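You operate a simulated robot arm through the tools that you are given. There is no shell and no other tool. Be economical: measure what you need, move in short steps, check, and stop when the job is done.

You are at the controls of a simulated robot arm. One attempt, no reset.

## Task
Drive the started seal flush, then open the holder.
Fine: use the driver of the hub's size and tap it with the round mallet; mallet and driver go back to their spots. Set down upright: what you pick out, round mallet.

It is judged by the outcome, as a careful person would: the job done as asked, and still so three seconds after it is handed in. It fails if anything else is knocked over, pushed out of place, dropped, spilled or broken. Lids that push on must go on centred and level and be pressed home; caps that screw on are set level and turned clockwise until they are tight.

## Robot
A 6-joint arm with a two-finger parallel gripper, fixed in place. Base frame: the origin is at the foot of the arm, x ahead of it, y to its left, z up; the work surface is at about z = 0.88. Lengths are in m, angles in degrees, forces in N, time in s.
With the tool pointing down near the work surface it reaches from about 0.26 to 0.66 m from the base axis. Its first joint turns from -66.0 to 66.0 degrees. Payload 2.9 kg.
The TCP is the grasp point between the finger pads, 0.03 m short of the fingertips. In the tool frame z runs along the fingers and y along their closing line. Largest opening 0.11 m; finger width 0.02, thickness 0.01; the body of the gripper, 0.048 by 0.112 m, starts 0.055 m behind the TCP.
Orientation is that of the tool frame in the base frame, as a unit quaternion [w, x, y, z]. With the fingers straight down and closing along the base's y, the tool's x points along the base's -x, its y along +y and its z along -z.

## Interface
- The arm moves only by the tool apply_moves. Its argument "rows" is a list of rows, each a list of 6 numbers: the shift along the tool's x, y, z in units of 250 mm (1.0 is 250 mm), then the turn, a rotation vector about the tool's x, y, z in units of 45 degrees (1.0 is 45 degrees). In form: [[dx, dy, dz, rx, ry, rz], ...]. A call has 1 to 20 rows; each row is the pose to reach, as a shift and turn from the pose commanded when the call began, along the tool's axes at that moment. "jaw" is the closure in counts, from 0 (fully open) to 255 (shut), set as the call begins (left out, the last holds). A call with a number of a shift or a turn outside -1 to 1 is refused whole. Rows are played at 5 a second. More than 0.05 m and 8.6 degrees between two rows, or a gripper value outside its range, and nothing of the call is played. A pose out of reach is approached as far as the arm can. The call stops where the force on the tool passes 40 N (or 10 N more than at its start, if that is more) or the arm is blocked; 0.2 s more then pass. Each finger travels about 0.108 m/s and halts on what it meets, pressing with about 26 N; the grip force reading is that of the motor and also rises with nothing between the fingers. The clock runs only during rows and for 0.2 s after the last one: add rows that repeat a pose to give the fingers time. The reply holds the time, the measured pose of the TCP, the force on the tool along the base axes, the opening and the grip force, in the units named above and with some noise, with the torque about the TCP (base axes, N m) and any sound that the robot's microphone picked up.
- Cameras (640 x 400 px; columns grow to the right, rows downward): "scene" is fixed at [0.1027, 0.4468, 1.3936]; the picture's right is [-0.60, -0.80, 0.00], its down [-0.37, 0.28, -0.89] and it looks along [0.71, -0.53, -0.46] (base axes); focal length 214 px, centre (320, 200). "wrist" rides on the gripper at [0.072, 0.017, -0.103] in the tool frame; the picture's right is [-0.23, 0.97, 0.00], its down [-0.76, -0.18, -0.62] and it looks along [-0.61, -0.14, 0.78] (tool axes); focal length 222 px, centre (320, 200). There is no depth. A picture from a camera that has moved, and an enlarged one, comes with that camera's place and axes in the base frame and with its lens. The place of the scene camera against the robot may be out by one fixed shift of up to 0.012 m in any direction.
- capture(camera): a new picture of that camera. The clock stands still meanwhile.
- inspect(camera, box): a new picture of the part [left, top, right, bottom] of that camera's present view, enlarged. The clock stands still meanwhile.
- job_done(): hands the job in; it is judged then, once.

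Go step by step. Nothing tells you positions but the pictures and the camera data: compare them with the known pose of the tool, close in by small moves and look again before you grip or let go. The budget is 120 turns and 76 pictures, counting those below and the enlarged ones. Unless the task says otherwise, let go and move clear before handing in, and close with one line.

The tools are called after ">>>" as name(argument=value, ...) on one line, values as JSON. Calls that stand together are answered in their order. apply_moves: Moves the arm, as the interface text tells. Its arguments: {"type":"object","properties":{"rows":{"type":"array","items":{"type":"array","items":{"type":"number"}}},"jaw":{"type":"number"}},"required":["rows"]} The other tools are called the same way: capture (camera) takes a picture; inspect (camera, box) takes an enlarged picture of a part of a camera's view; job_done () hands the job in.

At the start:

```text
clock: 0.0
eef_pos: [0.2427, 0.2054, 1.358]
ee_rot: [0.001, 0.001, 1.0, 0.001]
ft_force: [-0.2, 0.3, -0.2]
wrist_torque: [-0.01, 0.04, -0.01]
finger_gap: 0.11
finger_force: 0.1
```

scene: 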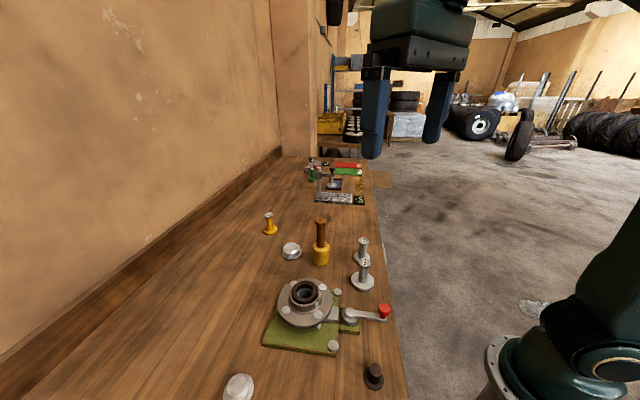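
wrist: 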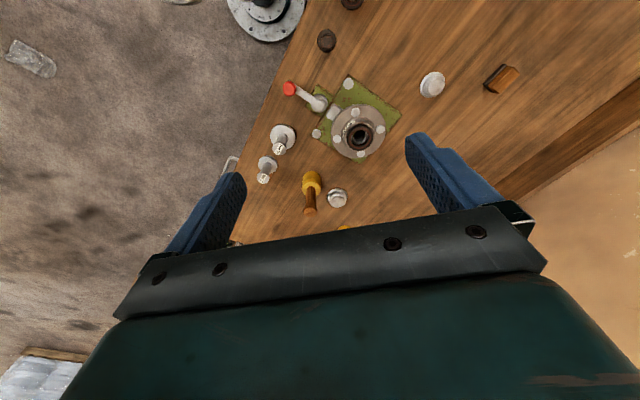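

I see a bench with a green fixture holding a hub, a red-knobbed lever, several drivers and mallets. I'll look closer first.

>>> inspect(camera="scene", box=[220, 200, 420, 325])

>>> inspect(camera="scene", box=[200, 275, 400, 400])

>>> inspect(camera="wrist", box=[230, 60, 422, 180])

>>> inspect(camera="wrist", box=[230, 120, 422, 240])

```text
3.20 times, centred on (320, 262) of scene
camera zoom: at [0.1027, 0.4468, 1.3936], right [-0.6, -0.8, 0.0], down [-0.37, 0.28, -0.89], along [0.71, -0.53, -0.46], focal length 686 px, centre (320, 0)
```

zoom: 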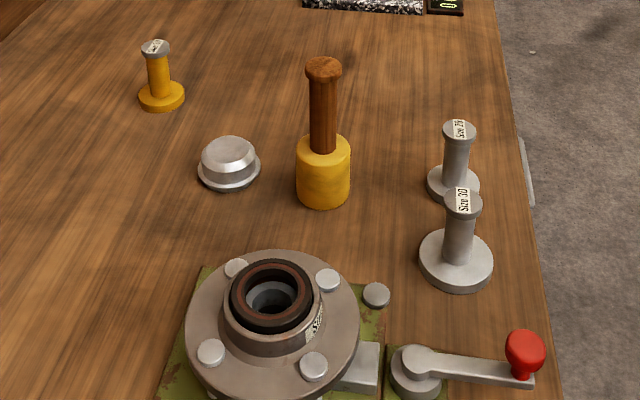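

```text
3.20 times, centred on (300, 338) of scene
camera zoom: at [0.1027, 0.4468, 1.3936], right [-0.6, -0.8, 0.0], down [-0.37, 0.28, -0.89], along [0.71, -0.53, -0.46], focal length 686 px, centre (384, -240)
```

zoom: 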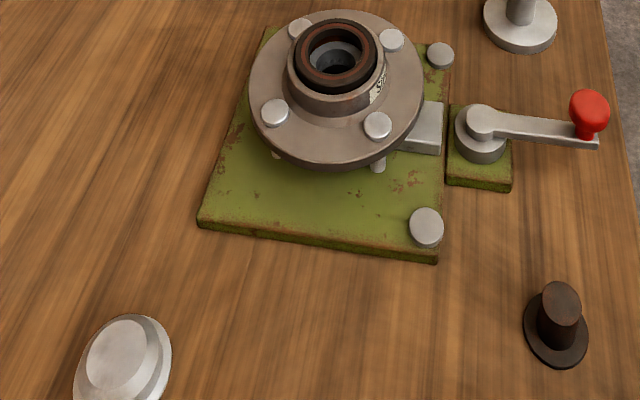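

```text
3.33 times, centred on (326, 120) of wrist
camera zoom: at [0.1696, 0.2222, 1.4618], right [0.23, 0.97, 0.0], down [0.76, -0.18, 0.62], along [0.61, -0.14, -0.78], focal length 740 px, centre (300, 467)
```

zoom: 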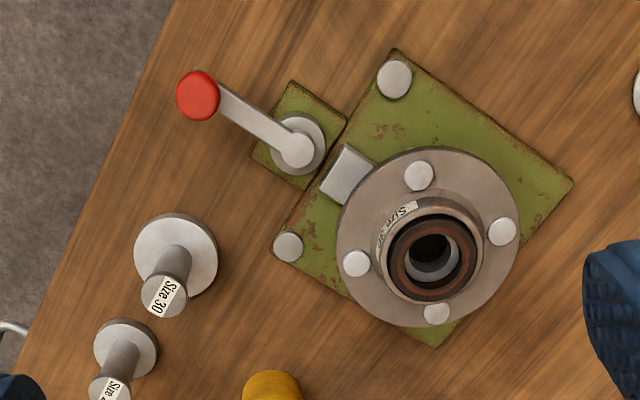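

```text
3.33 times, centred on (326, 180) of wrist
camera zoom: at [0.1696, 0.2222, 1.4618], right [0.23, 0.97, 0.0], down [0.76, -0.18, 0.62], along [0.61, -0.14, -0.78], focal length 740 px, centre (300, 267)
```

zoom: 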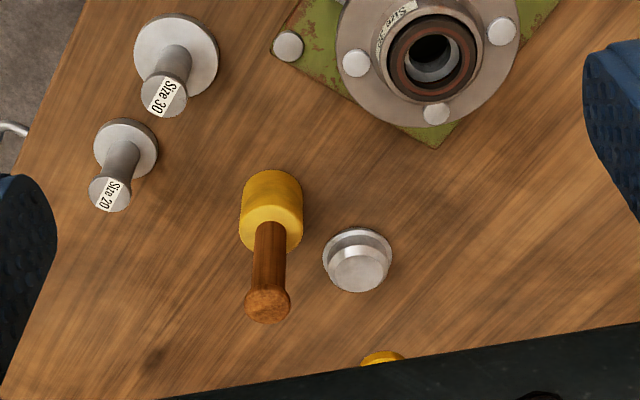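

Two grey drivers (Size 30, Size 2x), a small yellow one with a label, and the round (yellow-headed) mallet. I need the hub's size label.

>>> inspect(camera="scene", box=[300, 285, 340, 310])

>>> inspect(camera="wrist", box=[335, 110, 375, 135])

>>> inspect(camera="scene", box=[254, 205, 286, 225])

>>> inspect(camera="scene", box=[344, 232, 384, 257])

```text
16.00 times, centred on (320, 298) of scene
camera zoom: at [0.1027, 0.4468, 1.3936], right [-0.6, -0.8, 0.0], down [-0.37, 0.28, -0.89], along [0.71, -0.53, -0.46], focal length 3432 px, centre (320, -1360)
```

zoom: 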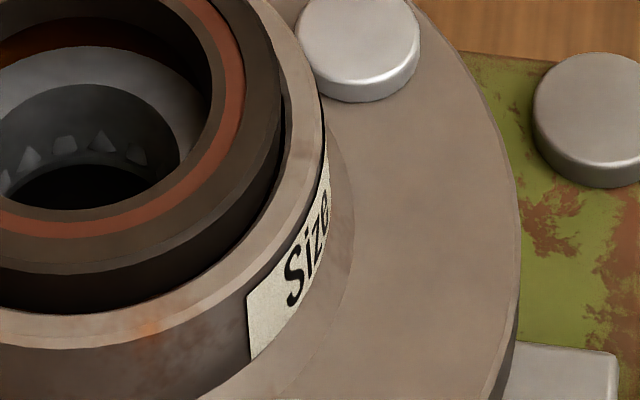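

```text
16.00 times, centred on (355, 122) of wrist
camera zoom: at [0.1696, 0.2222, 1.4618], right [0.23, 0.97, 0.0], down [0.76, -0.18, 0.62], along [0.61, -0.14, -0.78], focal length 3554 px, centre (-240, 1440)
```

zoom: 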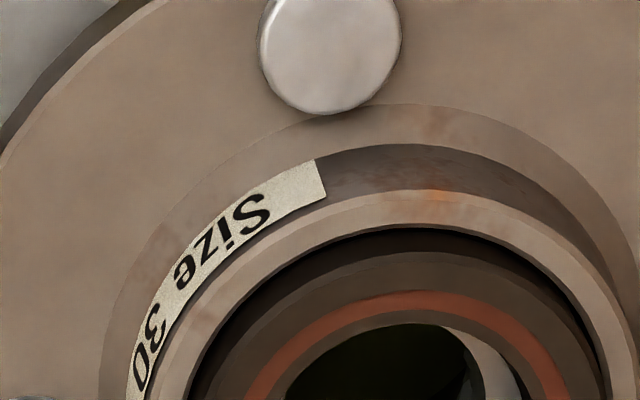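

```text
16.00 times, centred on (270, 215) of scene
camera zoom: at [0.1027, 0.4468, 1.3936], right [-0.6, -0.8, 0.0], down [-0.37, 0.28, -0.89], along [0.71, -0.53, -0.46], focal length 3432 px, centre (1120, -40)
```

zoom: 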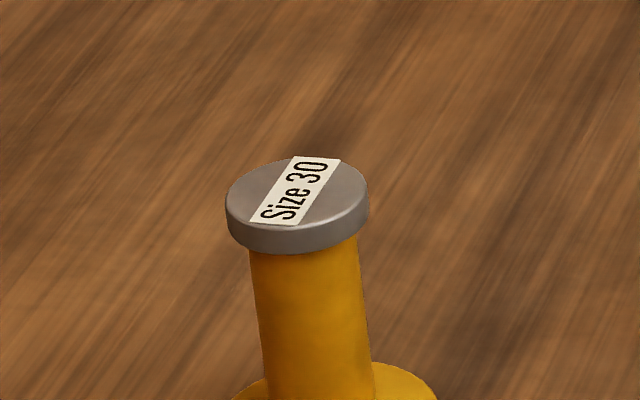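

```text
16.00 times, centred on (364, 244) of scene
camera zoom: at [0.1027, 0.4468, 1.3936], right [-0.6, -0.8, 0.0], down [-0.37, 0.28, -0.89], along [0.71, -0.53, -0.46], focal length 3432 px, centre (-384, -512)
```

zoom: 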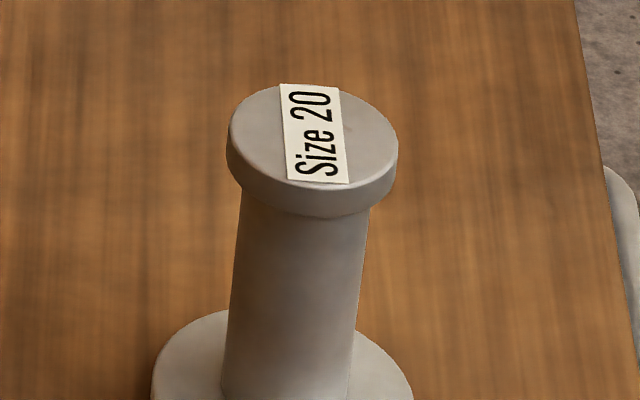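

The hub is Size 30; the reachable Size 30 driver is the grey one with the wide flange, at about [0.38, 0.073] (the yellow one is smaller and out of reach). I move above it to measure with the wrist camera.

>>> apply_moves(rows=[[-0.069, -0.066, 0.119, 0, 0, 0], [-0.137, -0.132, 0.238, 0, 0, 0], [-0.206, -0.199, 0.357, 0, 0, 0], [-0.274, -0.265, 0.476, 0, 0, 0], [-0.343, -0.331, 0.595, 0, 0, 0], [-0.412, -0.397, 0.714, 0, 0, 0], [-0.48, -0.464, 0.833, 0, 0, 0], [-0.549, -0.53, 0.952, 0, 0, 0], [-0.549, -0.53, 0.952, 0, 0, 0]], jaw=0)

>>> capture(camera="wrist")

>>> capture(camera="scene")

```text
clock: 2.0
eef_pos: [0.3775, 0.0714, 1.1192]
ee_rot: [-0.001, 0.0, 1.0, 0.001]
ft_force: [0.0, -0.4, 0.1]
wrist_torque: [0.0, 0.0, 0.0]
finger_gap: 0.1097
finger_force: 0.0
```

```text
65 pictures are left
camera wrist: at [0.306, 0.0892, 1.2234], right [0.23, 0.97, 0.0], down [0.76, -0.18, 0.62], along [0.61, -0.14, -0.78], focal length 222 px, centre (320, 200)
```

wrist: 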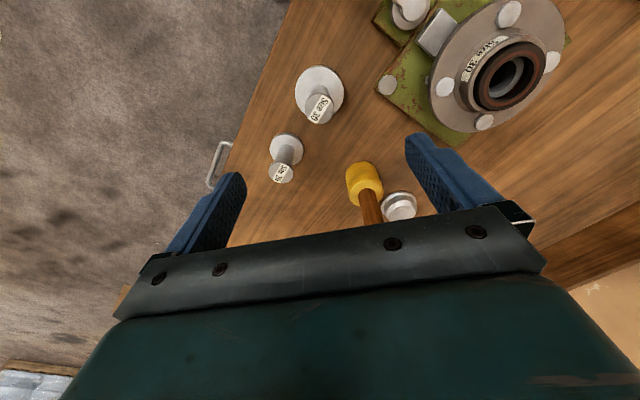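

```text
64 pictures are left
```

scene: 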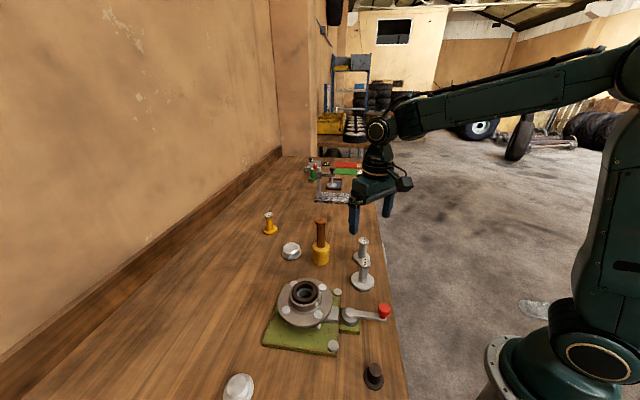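

>>> inspect(camera="wrist", box=[256, 55, 384, 135])

>>> inspect(camera="wrist", box=[410, 0, 570, 100])

```text
5.00 times, centred on (320, 95) of wrist
camera zoom: at [0.306, 0.0892, 1.2234], right [0.23, 0.97, 0.0], down [0.76, -0.18, 0.62], along [0.61, -0.14, -0.78], focal length 1111 px, centre (320, 725)
```

zoom: 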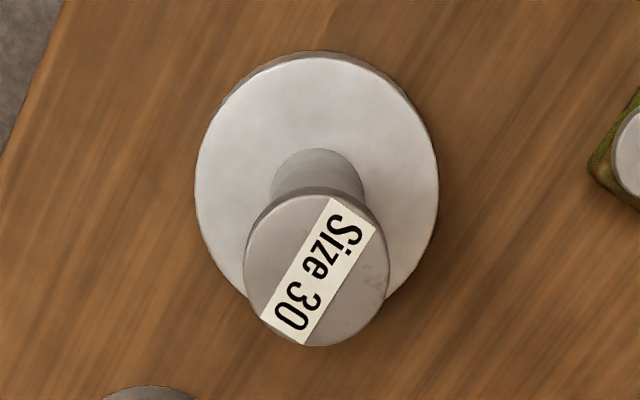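

```text
4.00 times, centred on (490, 50) of wrist
camera zoom: at [0.306, 0.0892, 1.2234], right [0.23, 0.97, 0.0], down [0.76, -0.18, 0.62], along [0.61, -0.14, -0.78], focal length 888 px, centre (-360, 800)
```

zoom: 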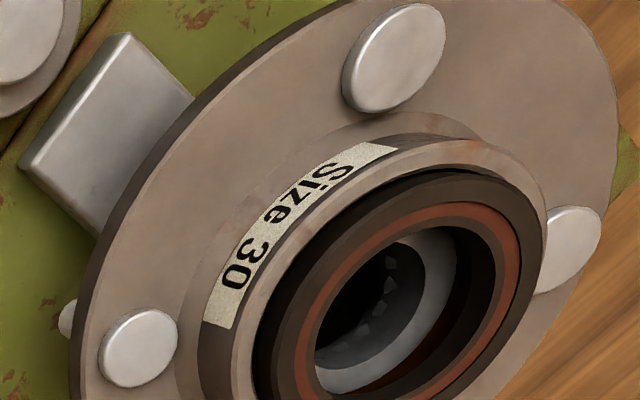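

Driver axis is at about [0.380, 0.072], matching the pose. I descend around the shaft with the jaws open.

>>> apply_moves(rows=[[-0.01, 0.004, 0.12, 0, 0, 0], [-0.01, 0.004, 0.26, 0, 0, 0], [-0.01, 0.004, 0.4, 0, 0, 0], [-0.01, 0.004, 0.54, 0, 0, 0], [-0.01, 0.004, 0.66, 0, 0, 0], [-0.01, 0.004, 0.739, 0, 0, 0], [-0.01, 0.004, 0.739, 0, 0, 0]])

>>> capture(camera="wrist")

>>> inspect(camera="scene", box=[288, 200, 448, 300])

```text
clock: 3.6
eef_pos: [0.3814, 0.0754, 0.9348]
ee_rot: [0.0, 0.0, 1.0, 0.0]
ft_force: [-0.1, -0.2, -1.1]
wrist_torque: [-0.01, 0.0, 0.0]
finger_gap: 0.1101
finger_force: 0.1
```

```text
61 pictures are left
camera wrist: at [0.3084, 0.0909, 1.038], right [0.23, 0.97, 0.0], down [0.76, -0.18, 0.62], along [0.61, -0.14, -0.78], focal length 222 px, centre (320, 200)
```

wrist: 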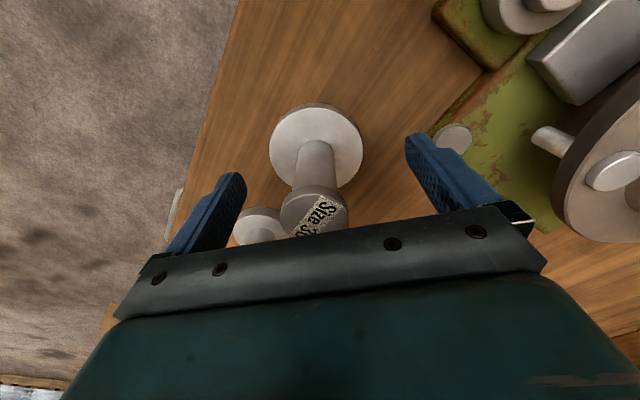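

```text
4.00 times, centred on (368, 250) of scene
camera zoom: at [0.1027, 0.4468, 1.3936], right [-0.6, -0.8, 0.0], down [-0.37, 0.28, -0.89], along [0.71, -0.53, -0.46], focal length 858 px, centre (128, 0)
```

zoom: 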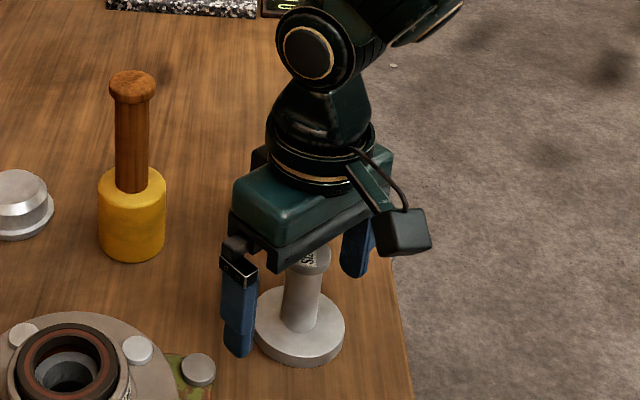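

The driver sits between the fingers, roughly centred. I close on the shaft.

>>> apply_moves(rows=[[0, 0, 0, 0, 0, 0], [0, 0, 0, 0, 0, 0], [0, 0, 0, 0, 0, 0], [0, 0, 0, 0, 0, 0], [0, 0, 0, 0, 0, 0]], jaw=255)

>>> inspect(camera="wrist", box=[192, 60, 448, 220])

```text
clock: 4.8
eef_pos: [0.3809, 0.0747, 0.935]
ee_rot: [0.0, 0.0, 1.0, 0.002]
ft_force: [-0.8, 0.3, 0.9]
wrist_torque: [0.08, -0.01, -0.03]
finger_gap: 0.0331
finger_force: 25.7
```

```text
2.50 times, centred on (320, 140) of wrist
camera zoom: at [0.3085, 0.0909, 1.0383], right [0.23, 0.97, 0.0], down [0.76, -0.18, 0.62], along [0.61, -0.14, -0.78], focal length 555 px, centre (320, 350)
```

zoom: 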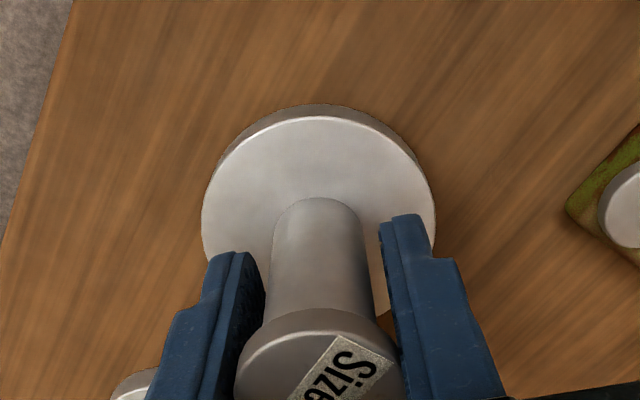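

Grip holds on the cap (33 mm). I lift and move partway toward the hub to measure it.

>>> apply_moves(rows=[[0, 0, -0.06, 0, 0, 0], [0, 0, -0.2, 0, 0, 0], [0, 0, -0.36, 0, 0, 0], [0, 0, -0.52, 0, 0, 0], [0, 0, -0.66, 0, 0, 0], [0, 0.1, -0.72, 0, 0, 0], [0, 0.22, -0.72, 0, 0, 0], [0, 0.3, -0.72, 0, 0, 0], [0, 0.3, -0.72, 0, 0, 0]])

>>> capture(camera="wrist")

>>> inspect(camera="scene", box=[240, 200, 400, 300])

```text
clock: 6.8
eef_pos: [0.3806, 0.1495, 1.1147]
ee_rot: [0.0, 0.0, 1.0, 0.0]
ft_force: [1.4, 0.0, -2.0]
wrist_torque: [0.01, -0.01, 0.03]
finger_gap: 0.0329
finger_force: 26.4
```

```text
58 pictures are left
camera wrist: at [0.3086, 0.1662, 1.219], right [0.23, 0.97, 0.0], down [0.76, -0.18, 0.62], along [0.61, -0.14, -0.78], focal length 222 px, centre (320, 200)
```

wrist: 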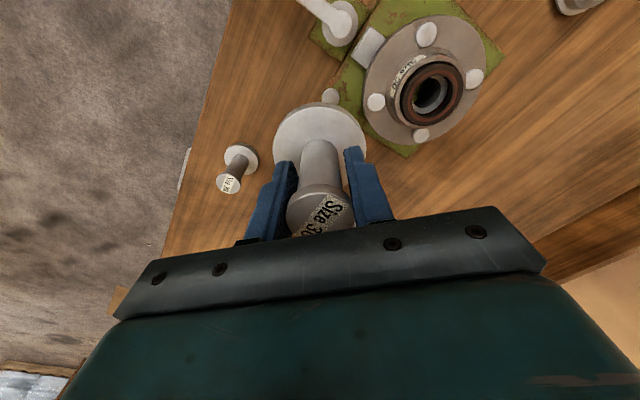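

```text
4.00 times, centred on (320, 250) of scene
camera zoom: at [0.1027, 0.4468, 1.3936], right [-0.6, -0.8, 0.0], down [-0.37, 0.28, -0.89], along [0.71, -0.53, -0.46], focal length 858 px, centre (320, 0)
```

zoom: 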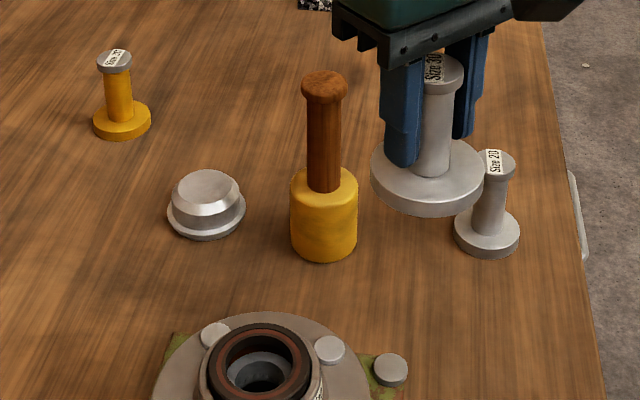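

The driver hangs upright. I enlarge the hub to measure its centre and the seal's height.

>>> inspect(camera="wrist", box=[352, 20, 512, 120])

>>> inspect(camera="scene", box=[270, 270, 350, 320])

```text
4.00 times, centred on (432, 70) of wrist
camera zoom: at [0.3086, 0.1662, 1.219], right [0.23, 0.97, 0.0], down [0.76, -0.18, 0.62], along [0.61, -0.14, -0.78], focal length 888 px, centre (-128, 720)
```

zoom: 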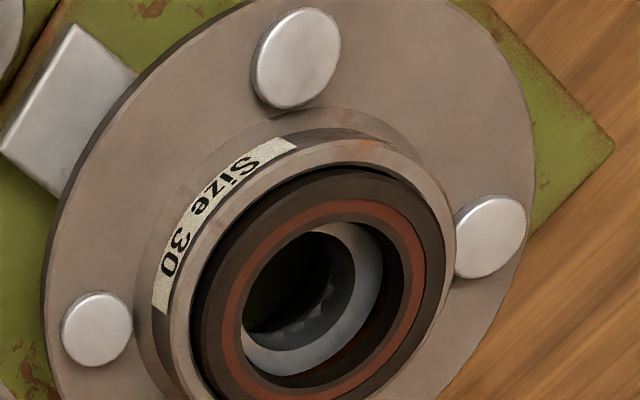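

```text
8.00 times, centred on (310, 295) of scene
camera zoom: at [0.1027, 0.4468, 1.3936], right [-0.6, -0.8, 0.0], down [-0.37, 0.28, -0.89], along [0.71, -0.53, -0.46], focal length 1716 px, centre (400, -560)
```

zoom: 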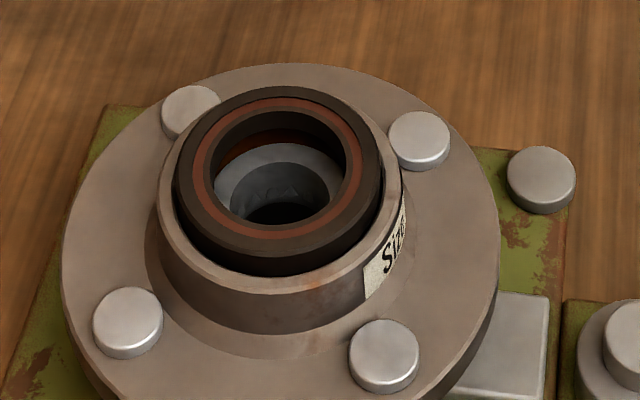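

Triangulated seal centre ≈ [0.393, 0.2645], top z ≈ 0.975, about 7 mm proud. I move the driver above it, keeping clearance.

>>> apply_moves(rows=[[0, 0.1, 0, 0, 0, 0], [-0.02, 0.24, 0, 0, 0, 0], [-0.04, 0.38, 0, 0, 0, 0], [-0.052, 0.46, 0, 0, 0, 0], [-0.052, 0.46, 0.1, 0, 0, 0], [-0.052, 0.46, 0.2, 0, 0, 0], [-0.052, 0.46, 0.24, 0, 0, 0], [-0.052, 0.46, 0.24, 0, 0, 0]])

>>> inspect(camera="wrist", box=[192, 50, 448, 210])

>>> inspect(camera="scene", box=[240, 230, 368, 310])

```text
clock: 8.6
eef_pos: [0.3939, 0.265, 1.0567]
ee_rot: [0.0, -0.001, 1.0, 0.001]
ft_force: [-0.2, -0.2, -1.9]
wrist_torque: [0.0, 0.02, -0.02]
finger_gap: 0.0331
finger_force: 26.2
```

```text
2.50 times, centred on (320, 130) of wrist
camera zoom: at [0.3225, 0.2812, 1.1591], right [0.23, 0.97, 0.0], down [0.76, -0.18, 0.62], along [0.61, -0.14, -0.78], focal length 555 px, centre (320, 375)
```

zoom: 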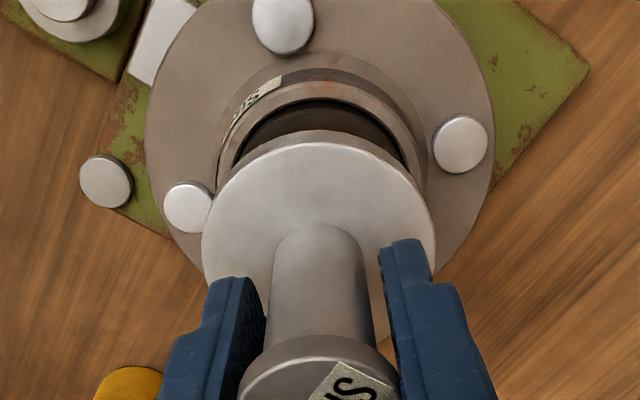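

```text
5.00 times, centred on (304, 270) of scene
camera zoom: at [0.1027, 0.4468, 1.3936], right [-0.6, -0.8, 0.0], down [-0.37, 0.28, -0.89], along [0.71, -0.53, -0.46], focal length 1072 px, centre (400, -150)
```

zoom: 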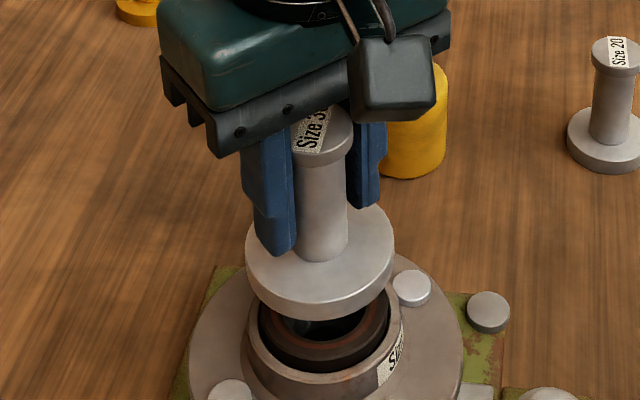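

Laterally it's close. I descend to just above the seal and recheck concentricity.

>>> apply_moves(rows=[[0, 0, 0.03, 0, 0, 0], [0, 0, 0.06, 0, 0, 0], [0, 0, 0.075, 0, 0, 0], [0, 0, 0.075, 0, 0, 0]])

>>> inspect(camera="wrist", box=[192, 50, 448, 210])

>>> inspect(camera="scene", box=[256, 250, 352, 310])

```text
clock: 9.6
eef_pos: [0.3937, 0.2647, 1.0369]
ee_rot: [0.0, 0.0, 1.0, 0.001]
ft_force: [-0.6, -0.6, -1.7]
wrist_torque: [0.0, -0.02, 0.01]
finger_gap: 0.0329
finger_force: 25.8
```

```text
2.50 times, centred on (320, 130) of wrist
camera zoom: at [0.3225, 0.2814, 1.1401], right [0.23, 0.97, 0.0], down [0.76, -0.18, 0.62], along [0.61, -0.14, -0.78], focal length 555 px, centre (320, 375)
```

zoom: 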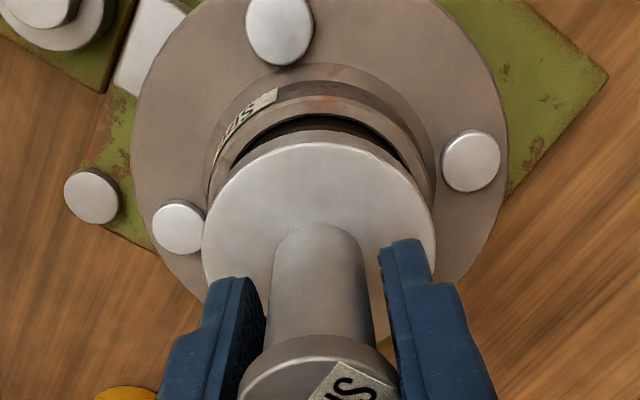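

```text
6.67 times, centred on (304, 280) of scene
camera zoom: at [0.1027, 0.4468, 1.3936], right [-0.6, -0.8, 0.0], down [-0.37, 0.28, -0.89], along [0.71, -0.53, -0.46], focal length 1430 px, centre (427, -333)
```

zoom: 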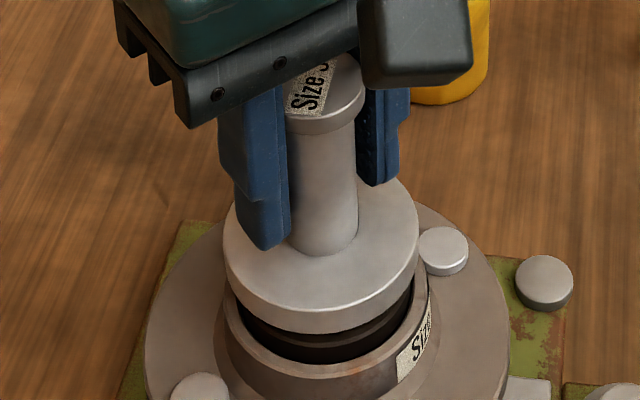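

Concentric within about 2 mm; a small correction in x and then a gentle descent to touch.

>>> apply_moves(rows=[[0.008, 0.002, 0, 0, 0, 0], [0.008, 0.002, 0.008, 0, 0, 0], [0.008, 0.002, 0.014, 0, 0, 0], [0.008, 0.002, 0.02, 0, 0, 0], [0.008, 0.002, 0.024, 0, 0, 0]])

>>> inspect(camera="scene", box=[256, 250, 352, 310])

```text
clock: 10.8
eef_pos: [0.3928, 0.2655, 1.0302]
ee_rot: [-0.001, 0.0, 1.0, 0.001]
ft_force: [-0.5, 0.7, -2.3]
wrist_torque: [-0.02, 0.01, 0.01]
finger_gap: 0.0331
finger_force: 26.2
```

```text
6.67 times, centred on (304, 280) of scene
camera zoom: at [0.1027, 0.4468, 1.3936], right [-0.6, -0.8, 0.0], down [-0.37, 0.28, -0.89], along [0.71, -0.53, -0.46], focal length 1430 px, centre (427, -333)
```

zoom: 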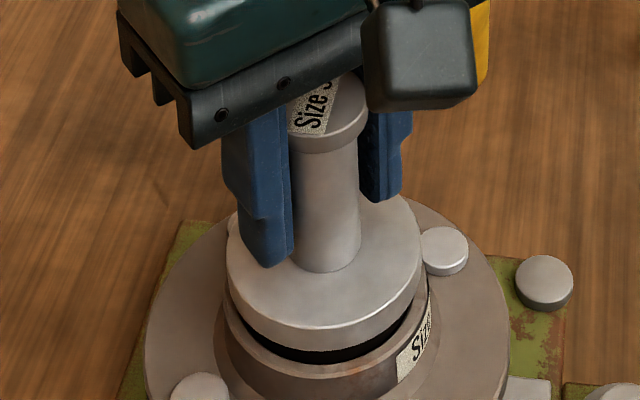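

>>> apply_moves(rows=[[0, 0, 0.003, 0, 0, 0], [0, 0, 0.006, 0, 0, 0], [0, 0, 0.009, 0, 0, 0], [0, 0, 0.012, 0, 0, 0], [0, 0, 0.012, 0, 0, 0]])

```text
clock: 12.0
eef_pos: [0.3919, 0.2657, 1.0287]
ee_rot: [0.0, 0.0, 1.0, 0.001]
ft_force: [-0.2, -0.4, 12.3]
wrist_torque: [0.02, -0.01, 0.02]
finger_gap: 0.033
finger_force: 26.0
```

Contact made with balanced torque. A look from both cameras before letting go.

>>> inspect(camera="scene", box=[256, 250, 352, 310])

>>> inspect(camera="wrist", box=[192, 50, 448, 210])

```text
6.67 times, centred on (304, 280) of scene
camera zoom: at [0.1026, 0.4466, 1.3937], right [-0.6, -0.8, 0.0], down [-0.37, 0.28, -0.89], along [0.71, -0.53, -0.46], focal length 1430 px, centre (427, -333)
```

zoom: 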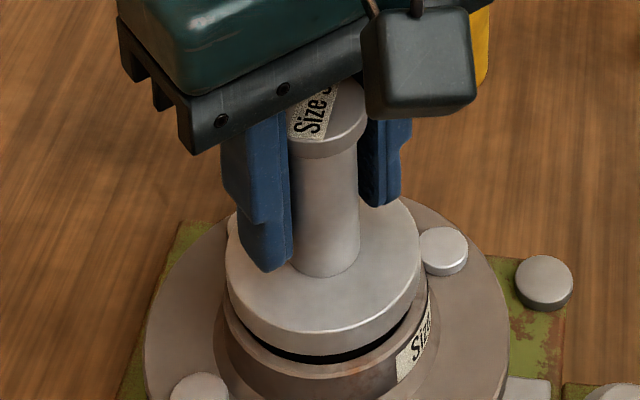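

```text
2.50 times, centred on (320, 130) of wrist
camera zoom: at [0.3203, 0.2817, 1.1318], right [0.23, 0.97, 0.0], down [0.76, -0.18, 0.62], along [0.61, -0.14, -0.78], focal length 555 px, centre (320, 375)
```

zoom: 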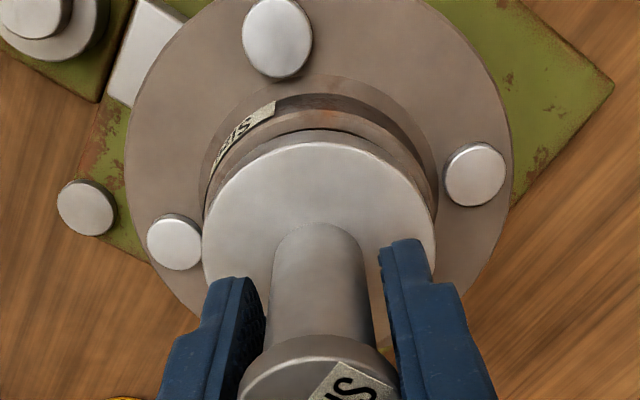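

Concentric and level. I ease off, open the jaws and rise clear.

>>> apply_moves(rows=[[0, 0, -0.004, 0, 0, 0], [0, 0, -0.004, 0, 0, 0]])

>>> apply_moves(rows=[[0, 0, 0, 0, 0, 0], [0, 0, 0, 0, 0, 0], [0, 0, 0, 0, 0, 0], [0, 0, -0.1, 0, 0, 0], [0, 0, -0.24, 0, 0, 0], [0, 0, -0.4, 0, 0, 0], [0, 0, -0.56, 0, 0, 0], [0, 0, -0.56, 0, 0, 0]], jaw=60)

>>> capture(camera="scene")

>>> capture(camera="wrist")

```text
clock: 12.6
eef_pos: [0.3919, 0.265, 1.0283]
ee_rot: [0.0, 0.001, 1.0, 0.002]
ft_force: [3.8, 1.5, 2.1]
wrist_torque: [0.12, -0.25, -0.02]
finger_gap: 0.033
finger_force: 26.0
```

```text
clock: 14.4
eef_pos: [0.394, 0.2638, 1.1694]
ee_rot: [0.0, 0.0, 1.0, 0.001]
ft_force: [0.0, -0.3, 0.6]
wrist_torque: [0.01, 0.01, 0.02]
finger_gap: 0.0841
finger_force: 0.1
```

```text
47 pictures are left
```

scene: 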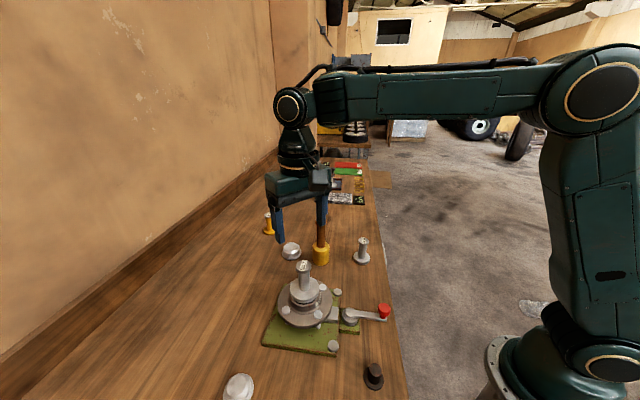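

```text
46 pictures are left
camera wrist: at [0.3215, 0.2811, 1.2729], right [0.23, 0.97, 0.0], down [0.76, -0.18, 0.62], along [0.61, -0.14, -0.78], focal length 222 px, centre (320, 200)
```

wrist: 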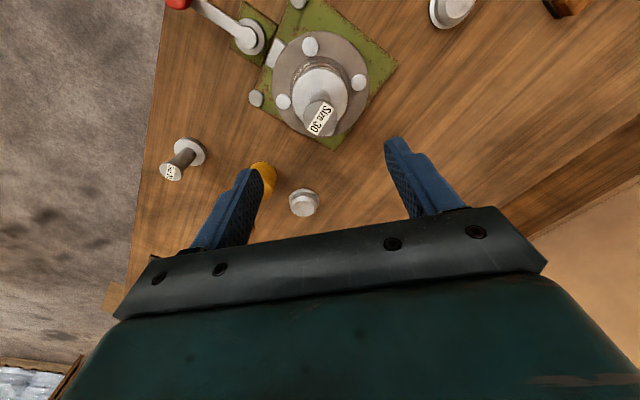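

The driver stands alone on the seal. Next the round mallet, at about [0.5325, 0.113]; I move above it and check.

>>> apply_moves(rows=[[-0.08, -0.09, 0, 0, 0, 0], [-0.18, -0.195, 0, 0, 0, 0], [-0.28, -0.3, 0, 0, 0, 0], [-0.38, -0.41, 0, 0, 0, 0], [-0.48, -0.52, 0, 0, 0, 0], [-0.56, -0.61, 0, 0, 0, 0], [-0.56, -0.61, 0, 0, 0, 0]])

>>> inspect(camera="wrist", box=[192, 40, 448, 200])

>>> inspect(camera="scene", box=[240, 180, 400, 280])

```text
clock: 16.0
eef_pos: [0.5333, 0.1136, 1.1683]
ee_rot: [0.0, 0.0, 1.0, 0.0]
ft_force: [0.2, 0.7, 0.5]
wrist_torque: [-0.03, 0.0, -0.01]
finger_gap: 0.0842
finger_force: 0.1
```

```text
2.50 times, centred on (320, 120) of wrist
camera zoom: at [0.4608, 0.1298, 1.272], right [0.23, 0.97, 0.0], down [0.76, -0.18, 0.62], along [0.61, -0.14, -0.78], focal length 555 px, centre (320, 400)
```

zoom: 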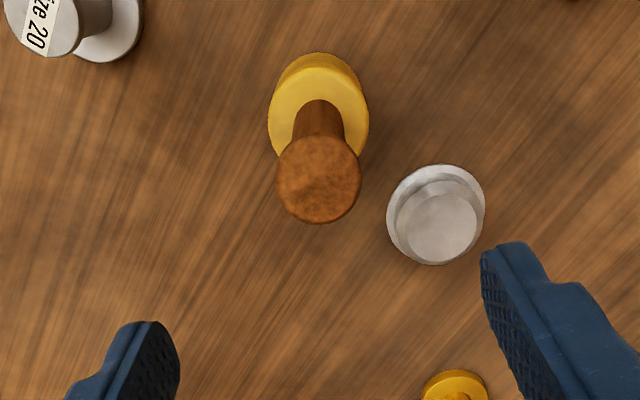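

```text
4.00 times, centred on (320, 230) of scene
camera zoom: at [0.1027, 0.4468, 1.3936], right [-0.6, -0.8, 0.0], down [-0.37, 0.28, -0.89], along [0.71, -0.53, -0.46], focal length 858 px, centre (320, 80)
```

zoom: 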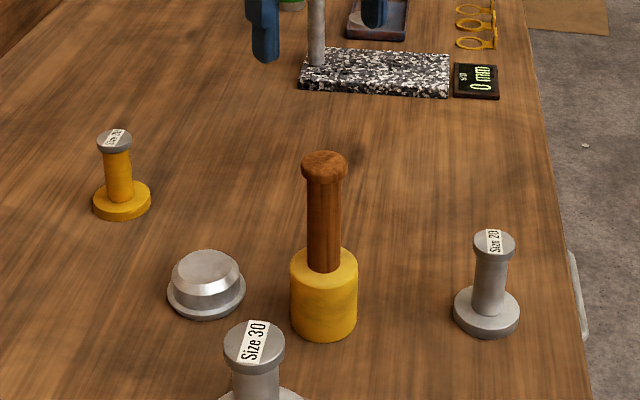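

Mallet axis ≈ [0.530, 0.114]. I shift slightly and lower so the grip falls on the knob/handle top.

>>> apply_moves(rows=[[0.01, 0.006, 0.1, 0, 0, 0], [0.01, 0.006, 0.24, 0, 0, 0], [0.01, 0.006, 0.38, 0, 0, 0], [0.01, 0.006, 0.5, 0, 0, 0], [0.01, 0.006, 0.59, 0, 0, 0], [0.01, 0.006, 0.628, 0, 0, 0], [0.01, 0.006, 0.628, 0, 0, 0]])

>>> inspect(camera="wrist", box=[192, 60, 448, 220])

>>> inspect(camera="scene", box=[260, 190, 388, 270])

```text
clock: 17.6
eef_pos: [0.5296, 0.1147, 1.0107]
ee_rot: [0.0, 0.001, 1.0, 0.001]
ft_force: [-0.1, 0.4, 0.0]
wrist_torque: [-0.02, 0.01, -0.04]
finger_gap: 0.0841
finger_force: 0.2
```

```text
2.50 times, centred on (320, 140) of wrist
camera zoom: at [0.4574, 0.1314, 1.1145], right [0.23, 0.97, 0.0], down [0.76, -0.18, 0.62], along [0.61, -0.14, -0.78], focal length 555 px, centre (320, 350)
```

zoom: 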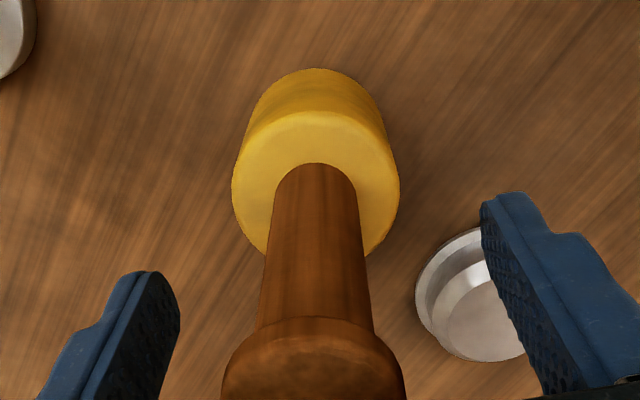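

```text
5.00 times, centred on (324, 230) of scene
camera zoom: at [0.1027, 0.4468, 1.3936], right [-0.6, -0.8, 0.0], down [-0.37, 0.28, -0.89], along [0.71, -0.53, -0.46], focal length 1072 px, centre (300, 50)
```

zoom: 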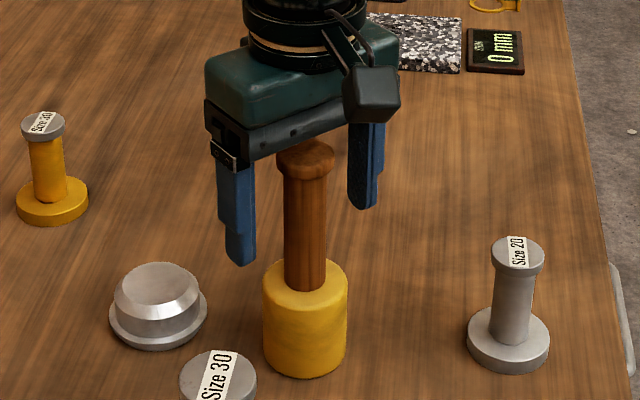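

Well centred; I close on the mallet.

>>> apply_moves(rows=[[0, 0, 0, 0, 0, 0], [0, 0, 0, 0, 0, 0], [0, 0, 0, 0, 0, 0], [0, 0, 0, 0, 0, 0]], jaw=255)

>>> apply_moves(rows=[[0, 0, -0.06, 0, 0, 0], [0, 0, -0.2, 0, 0, 0], [0, 0, -0.36, 0, 0, 0], [0, 0, -0.52, 0, 0, 0], [0, 0, -0.68, 0, 0, 0], [0, 0, -0.76, 0, 0, 0], [0, 0, -0.76, 0, 0, 0]])

>>> capture(camera="wrist")

>>> capture(camera="scene")

```text
clock: 18.6
eef_pos: [0.5289, 0.1146, 1.01]
ee_rot: [0.0, 0.0, 1.0, 0.0]
ft_force: [-0.2, 0.1, 0.0]
wrist_torque: [0.08, -0.01, 0.01]
finger_gap: 0.0351
finger_force: 26.4
```

```text
clock: 20.2
eef_pos: [0.5298, 0.114, 1.203]
ee_rot: [0.0, 0.0, 1.0, 0.0]
ft_force: [0.5, -0.3, -7.0]
wrist_torque: [0.02, 0.03, 0.02]
finger_gap: 0.0351
finger_force: 25.6
```

```text
41 pictures are left
camera wrist: at [0.4576, 0.1306, 1.3057], right [0.23, 0.97, 0.0], down [0.76, -0.18, 0.62], along [0.61, -0.14, -0.78], focal length 222 px, centre (320, 200)
```

wrist: 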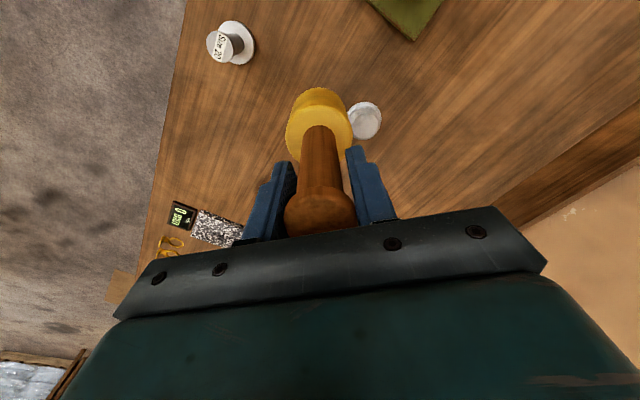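

```text
40 pictures are left
```

scene: 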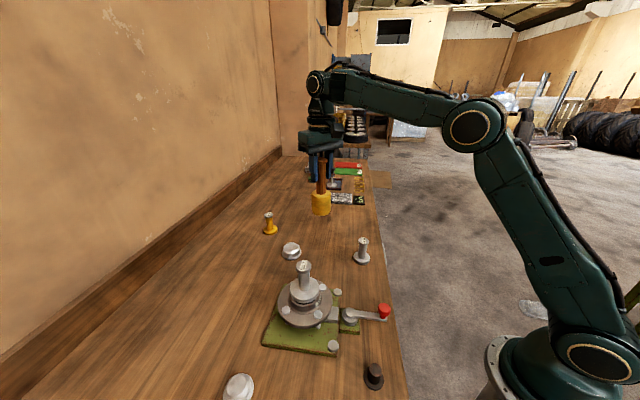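

Mallet held upright. I raise a bit and carry it over the driver.

>>> apply_moves(rows=[[0, 0, -0.1, 0, 0, 0], [0.06, 0.06, -0.18, 0, 0, 0], [0.16, 0.17, -0.18, 0, 0, 0], [0.26, 0.28, -0.18, 0, 0, 0], [0.36, 0.39, -0.18, 0, 0, 0], [0.46, 0.5, -0.18, 0, 0, 0], [0.53, 0.58, -0.18, 0, 0, 0], [0.55, 0.603, -0.18, 0, 0, 0], [0.55, 0.603, -0.18, 0, 0, 0]])

>>> inspect(camera="wrist", box=[192, 40, 448, 200])

>>> inspect(camera="scene", box=[240, 220, 368, 300])

```text
clock: 22.2
eef_pos: [0.393, 0.2657, 1.2446]
ee_rot: [0.0, -0.001, 1.0, 0.001]
ft_force: [0.6, 0.3, -7.5]
wrist_torque: [0.0, 0.01, 0.03]
finger_gap: 0.0353
finger_force: 26.5
```

```text
2.50 times, centred on (320, 120) of wrist
camera zoom: at [0.3201, 0.2812, 1.3497], right [0.23, 0.97, 0.0], down [0.76, -0.18, 0.62], along [0.61, -0.14, -0.78], focal length 555 px, centre (320, 400)
```

zoom: 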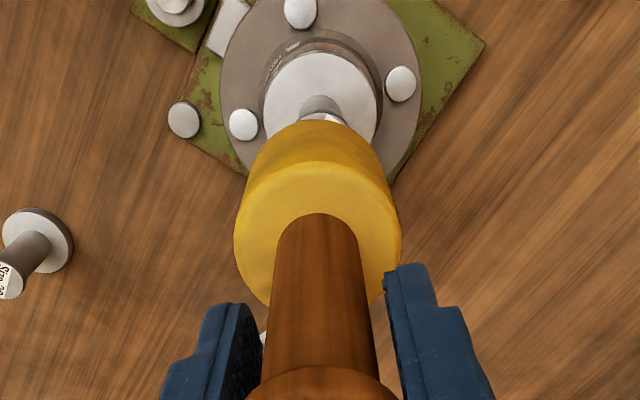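

```text
5.00 times, centred on (304, 260) of scene
camera zoom: at [0.1028, 0.4468, 1.3936], right [-0.6, -0.8, 0.0], down [-0.37, 0.28, -0.89], along [0.71, -0.53, -0.46], focal length 1072 px, centre (400, -100)
```

zoom: 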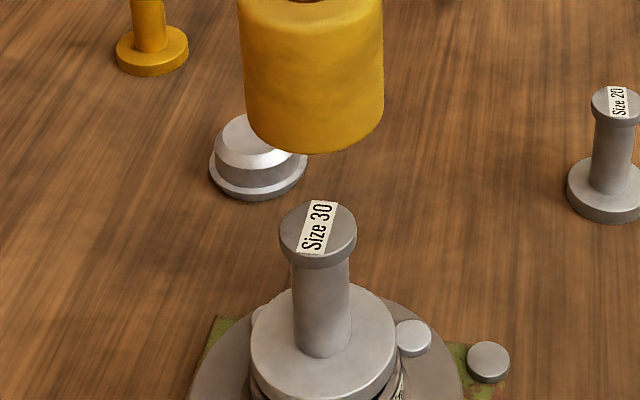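

Aligned over the driver. First a moderate tap: down quickly to just past the expected contact, then back up.

>>> apply_moves(rows=[[0, 0, 0.1, 0, 0, 0], [0, 0, 0.14, 0, 0, 0], [0, 0, 0.24, 0, 0, 0], [0, 0, 0.14, 0, 0, 0], [0, 0, 0.1, 0, 0, 0]])

>>> inspect(camera="scene", box=[240, 230, 368, 310])

```text
clock: 23.4
eef_pos: [0.3926, 0.2664, 1.2219]
ee_rot: [0.0, -0.001, 1.0, 0.0]
ft_force: [0.7, 0.3, -6.6]
wrist_torque: [0.02, 0.0, -0.04]
finger_gap: 0.0352
finger_force: 26.2
```

```text
5.00 times, centred on (304, 270) of scene
camera zoom: at [0.1028, 0.4468, 1.3936], right [-0.6, -0.8, 0.0], down [-0.37, 0.28, -0.89], along [0.71, -0.53, -0.46], focal length 1072 px, centre (400, -150)
```

zoom: 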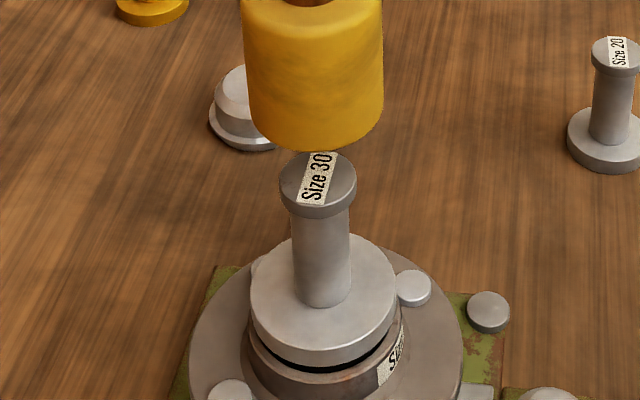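

No contact yet (no sound). I tap a little deeper.

>>> apply_moves(rows=[[0, 0, 0.04, 0, 0, 0], [0, 0, 0.19, 0, 0, 0], [0, 0, 0.04, 0, 0, 0], [0, 0, 0, 0, 0, 0]])

>>> inspect(camera="scene", box=[240, 230, 368, 310])

```text
clock: 24.4
eef_pos: [0.3927, 0.2645, 1.2206]
ee_rot: [0.0, 0.0, 1.0, 0.001]
ft_force: [-0.6, -0.4, -6.7]
wrist_torque: [0.01, -0.01, 0.02]
finger_gap: 0.0353
finger_force: 25.6
```

```text
5.00 times, centred on (304, 270) of scene
camera zoom: at [0.1028, 0.4468, 1.3936], right [-0.6, -0.8, 0.0], down [-0.37, 0.28, -0.89], along [0.71, -0.53, -0.46], focal length 1072 px, centre (400, -150)
```

zoom: 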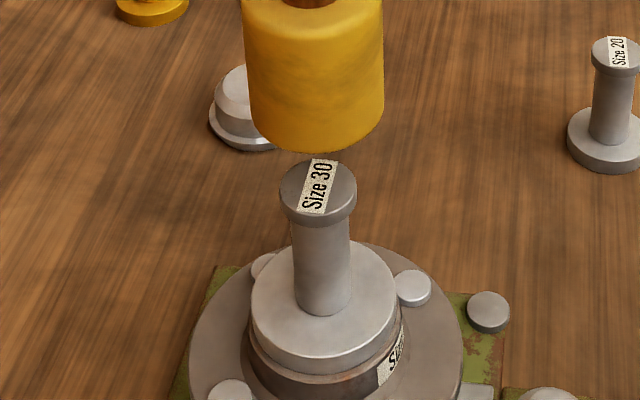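

The driver sank several mm and the gap nearly vanished. Another tap, slightly deeper.

>>> apply_moves(rows=[[0, 0, 0.06, 0, 0, 0], [0, 0, 0.205, 0, 0, 0], [0, 0, 0.06, 0, 0, 0], [0, 0, 0, 0, 0, 0]])

>>> inspect(camera="scene", box=[256, 250, 352, 310])

```text
clock: 25.4
eef_pos: [0.3915, 0.2638, 1.2214]
ee_rot: [0.0, 0.0, 1.0, 0.0]
ft_force: [-0.5, 0.0, -8.3]
wrist_torque: [0.01, 0.02, -0.01]
finger_gap: 0.0352
finger_force: 25.7
```

```text
6.67 times, centred on (304, 280) of scene
camera zoom: at [0.1028, 0.4468, 1.3936], right [-0.6, -0.8, 0.0], down [-0.37, 0.28, -0.89], along [0.71, -0.53, -0.46], focal length 1430 px, centre (427, -333)
```

zoom: 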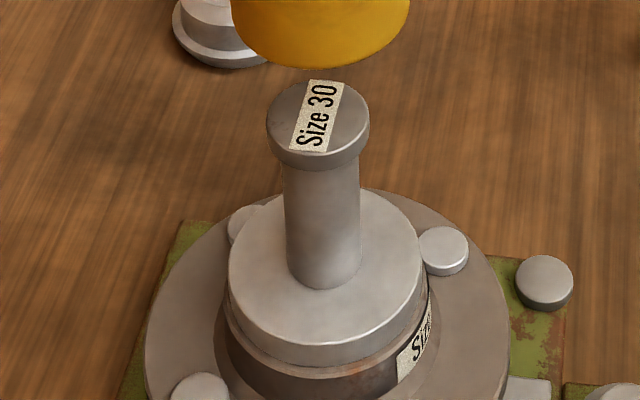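

Further down. Tapping again with a little more depth until it stops.

>>> apply_moves(rows=[[0, 0, 0.06, 0, 0, 0], [0, 0, 0.225, 0, 0, 0], [0, 0, 0.06, 0, 0, 0], [0, 0, 0, 0, 0, 0]])

>>> inspect(camera="scene", box=[256, 250, 352, 310])

```text
clock: 26.4
eef_pos: [0.3925, 0.2647, 1.2207]
ee_rot: [0.0, 0.0, 1.0, 0.0]
ft_force: [0.1, -0.6, -7.0]
wrist_torque: [0.05, 0.0, -0.04]
finger_gap: 0.035
finger_force: 26.3
```

```text
6.67 times, centred on (304, 280) of scene
camera zoom: at [0.1028, 0.4468, 1.3936], right [-0.6, -0.8, 0.0], down [-0.37, 0.28, -0.89], along [0.71, -0.53, -0.46], focal length 1430 px, centre (427, -333)
```

zoom: 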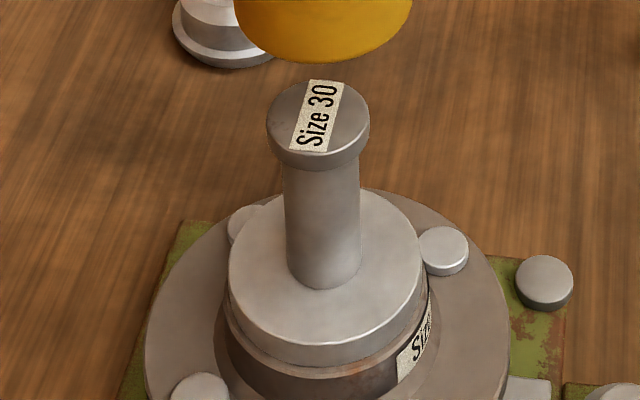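

>>> inspect(camera="scene", box=[284, 290, 332, 320])

>>> inspect(camera="wrist", box=[256, 20, 384, 100])

```text
13.33 times, centred on (308, 305) of scene
camera zoom: at [0.1028, 0.4468, 1.3936], right [-0.6, -0.8, 0.0], down [-0.37, 0.28, -0.89], along [0.71, -0.53, -0.46], focal length 2860 px, centre (480, -1200)
```

zoom: 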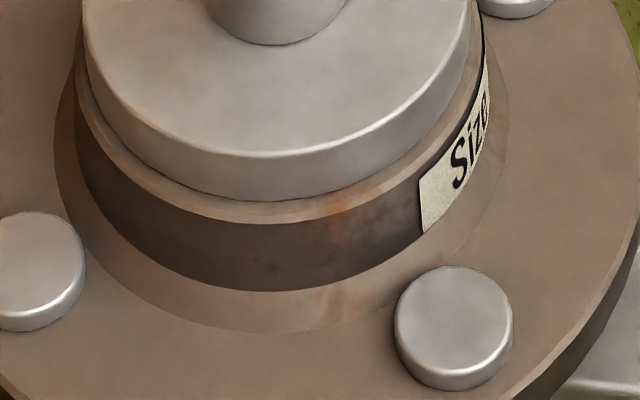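

```text
5.00 times, centred on (320, 60) of wrist
camera zoom: at [0.32, 0.2818, 1.3248], right [0.23, 0.97, 0.0], down [0.76, -0.18, 0.62], along [0.61, -0.14, -0.78], focal length 1111 px, centre (320, 900)
```

zoom: 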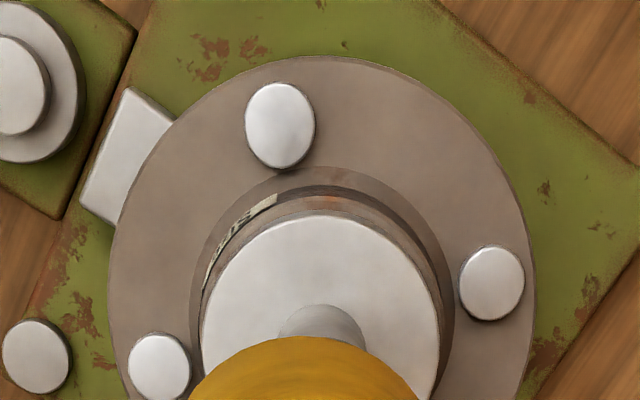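

The flange is now seated all round on the hub face, so the seal should be flush. I carry the mallet back over its spot.

>>> apply_moves(rows=[[0, 0, -0.1, 0, 0, 0], [-0.06, -0.06, -0.12, 0, 0, 0], [-0.16, -0.17, -0.12, 0, 0, 0], [-0.26, -0.28, -0.12, 0, 0, 0], [-0.36, -0.39, -0.12, 0, 0, 0], [-0.46, -0.5, -0.12, 0, 0, 0], [-0.53, -0.58, -0.12, 0, 0, 0], [-0.55, -0.603, -0.06, 0, 0, 0], [-0.55, -0.603, 0.1, 0, 0, 0], [-0.55, -0.603, 0.28, 0, 0, 0], [-0.55, -0.603, 0.46, 0, 0, 0], [-0.55, -0.603, 0.62, 0, 0, 0], [-0.55, -0.603, 0.74, 0, 0, 0], [-0.55, -0.603, 0.79, 0, 0, 0], [-0.55, -0.603, 0.79, 0, 0, 0]])

>>> inspect(camera="scene", box=[260, 190, 388, 270])

```text
clock: 29.6
eef_pos: [0.5303, 0.1136, 1.023]
ee_rot: [0.0, 0.0, 1.0, 0.001]
ft_force: [0.0, 0.4, -6.6]
wrist_torque: [0.02, 0.02, -0.02]
finger_gap: 0.035
finger_force: 26.4
```

```text
5.00 times, centred on (324, 230) of scene
camera zoom: at [0.1028, 0.4468, 1.3936], right [-0.6, -0.8, 0.0], down [-0.37, 0.28, -0.89], along [0.71, -0.53, -0.46], focal length 1072 px, centre (300, 50)
```

zoom: 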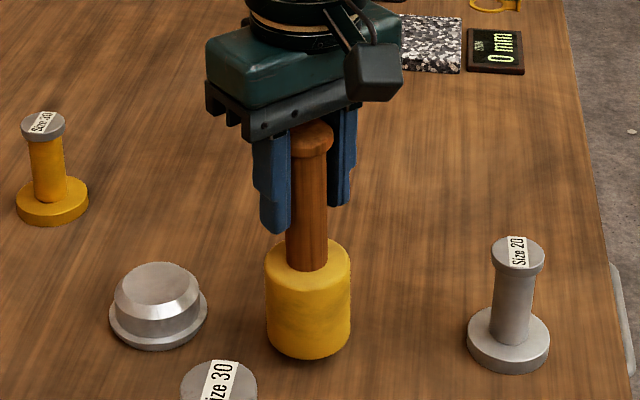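

Upright, about 11–13 mm above the table. Lowering gently to contact.

>>> apply_moves(rows=[[0, 0, 0.02, 0, 0, 0], [0, 0, 0.03, 0, 0, 0], [0, 0, 0.036, 0, 0, 0], [0, 0, 0.041, 0, 0, 0], [0, 0, 0.041, 0, 0, 0]])

```text
clock: 30.8
eef_pos: [0.5307, 0.1136, 1.0132]
ee_rot: [0.0, -0.001, 1.0, 0.001]
ft_force: [0.0, 0.0, -7.7]
wrist_torque: [-0.02, 0.01, -0.01]
finger_gap: 0.0351
finger_force: 26.1
```

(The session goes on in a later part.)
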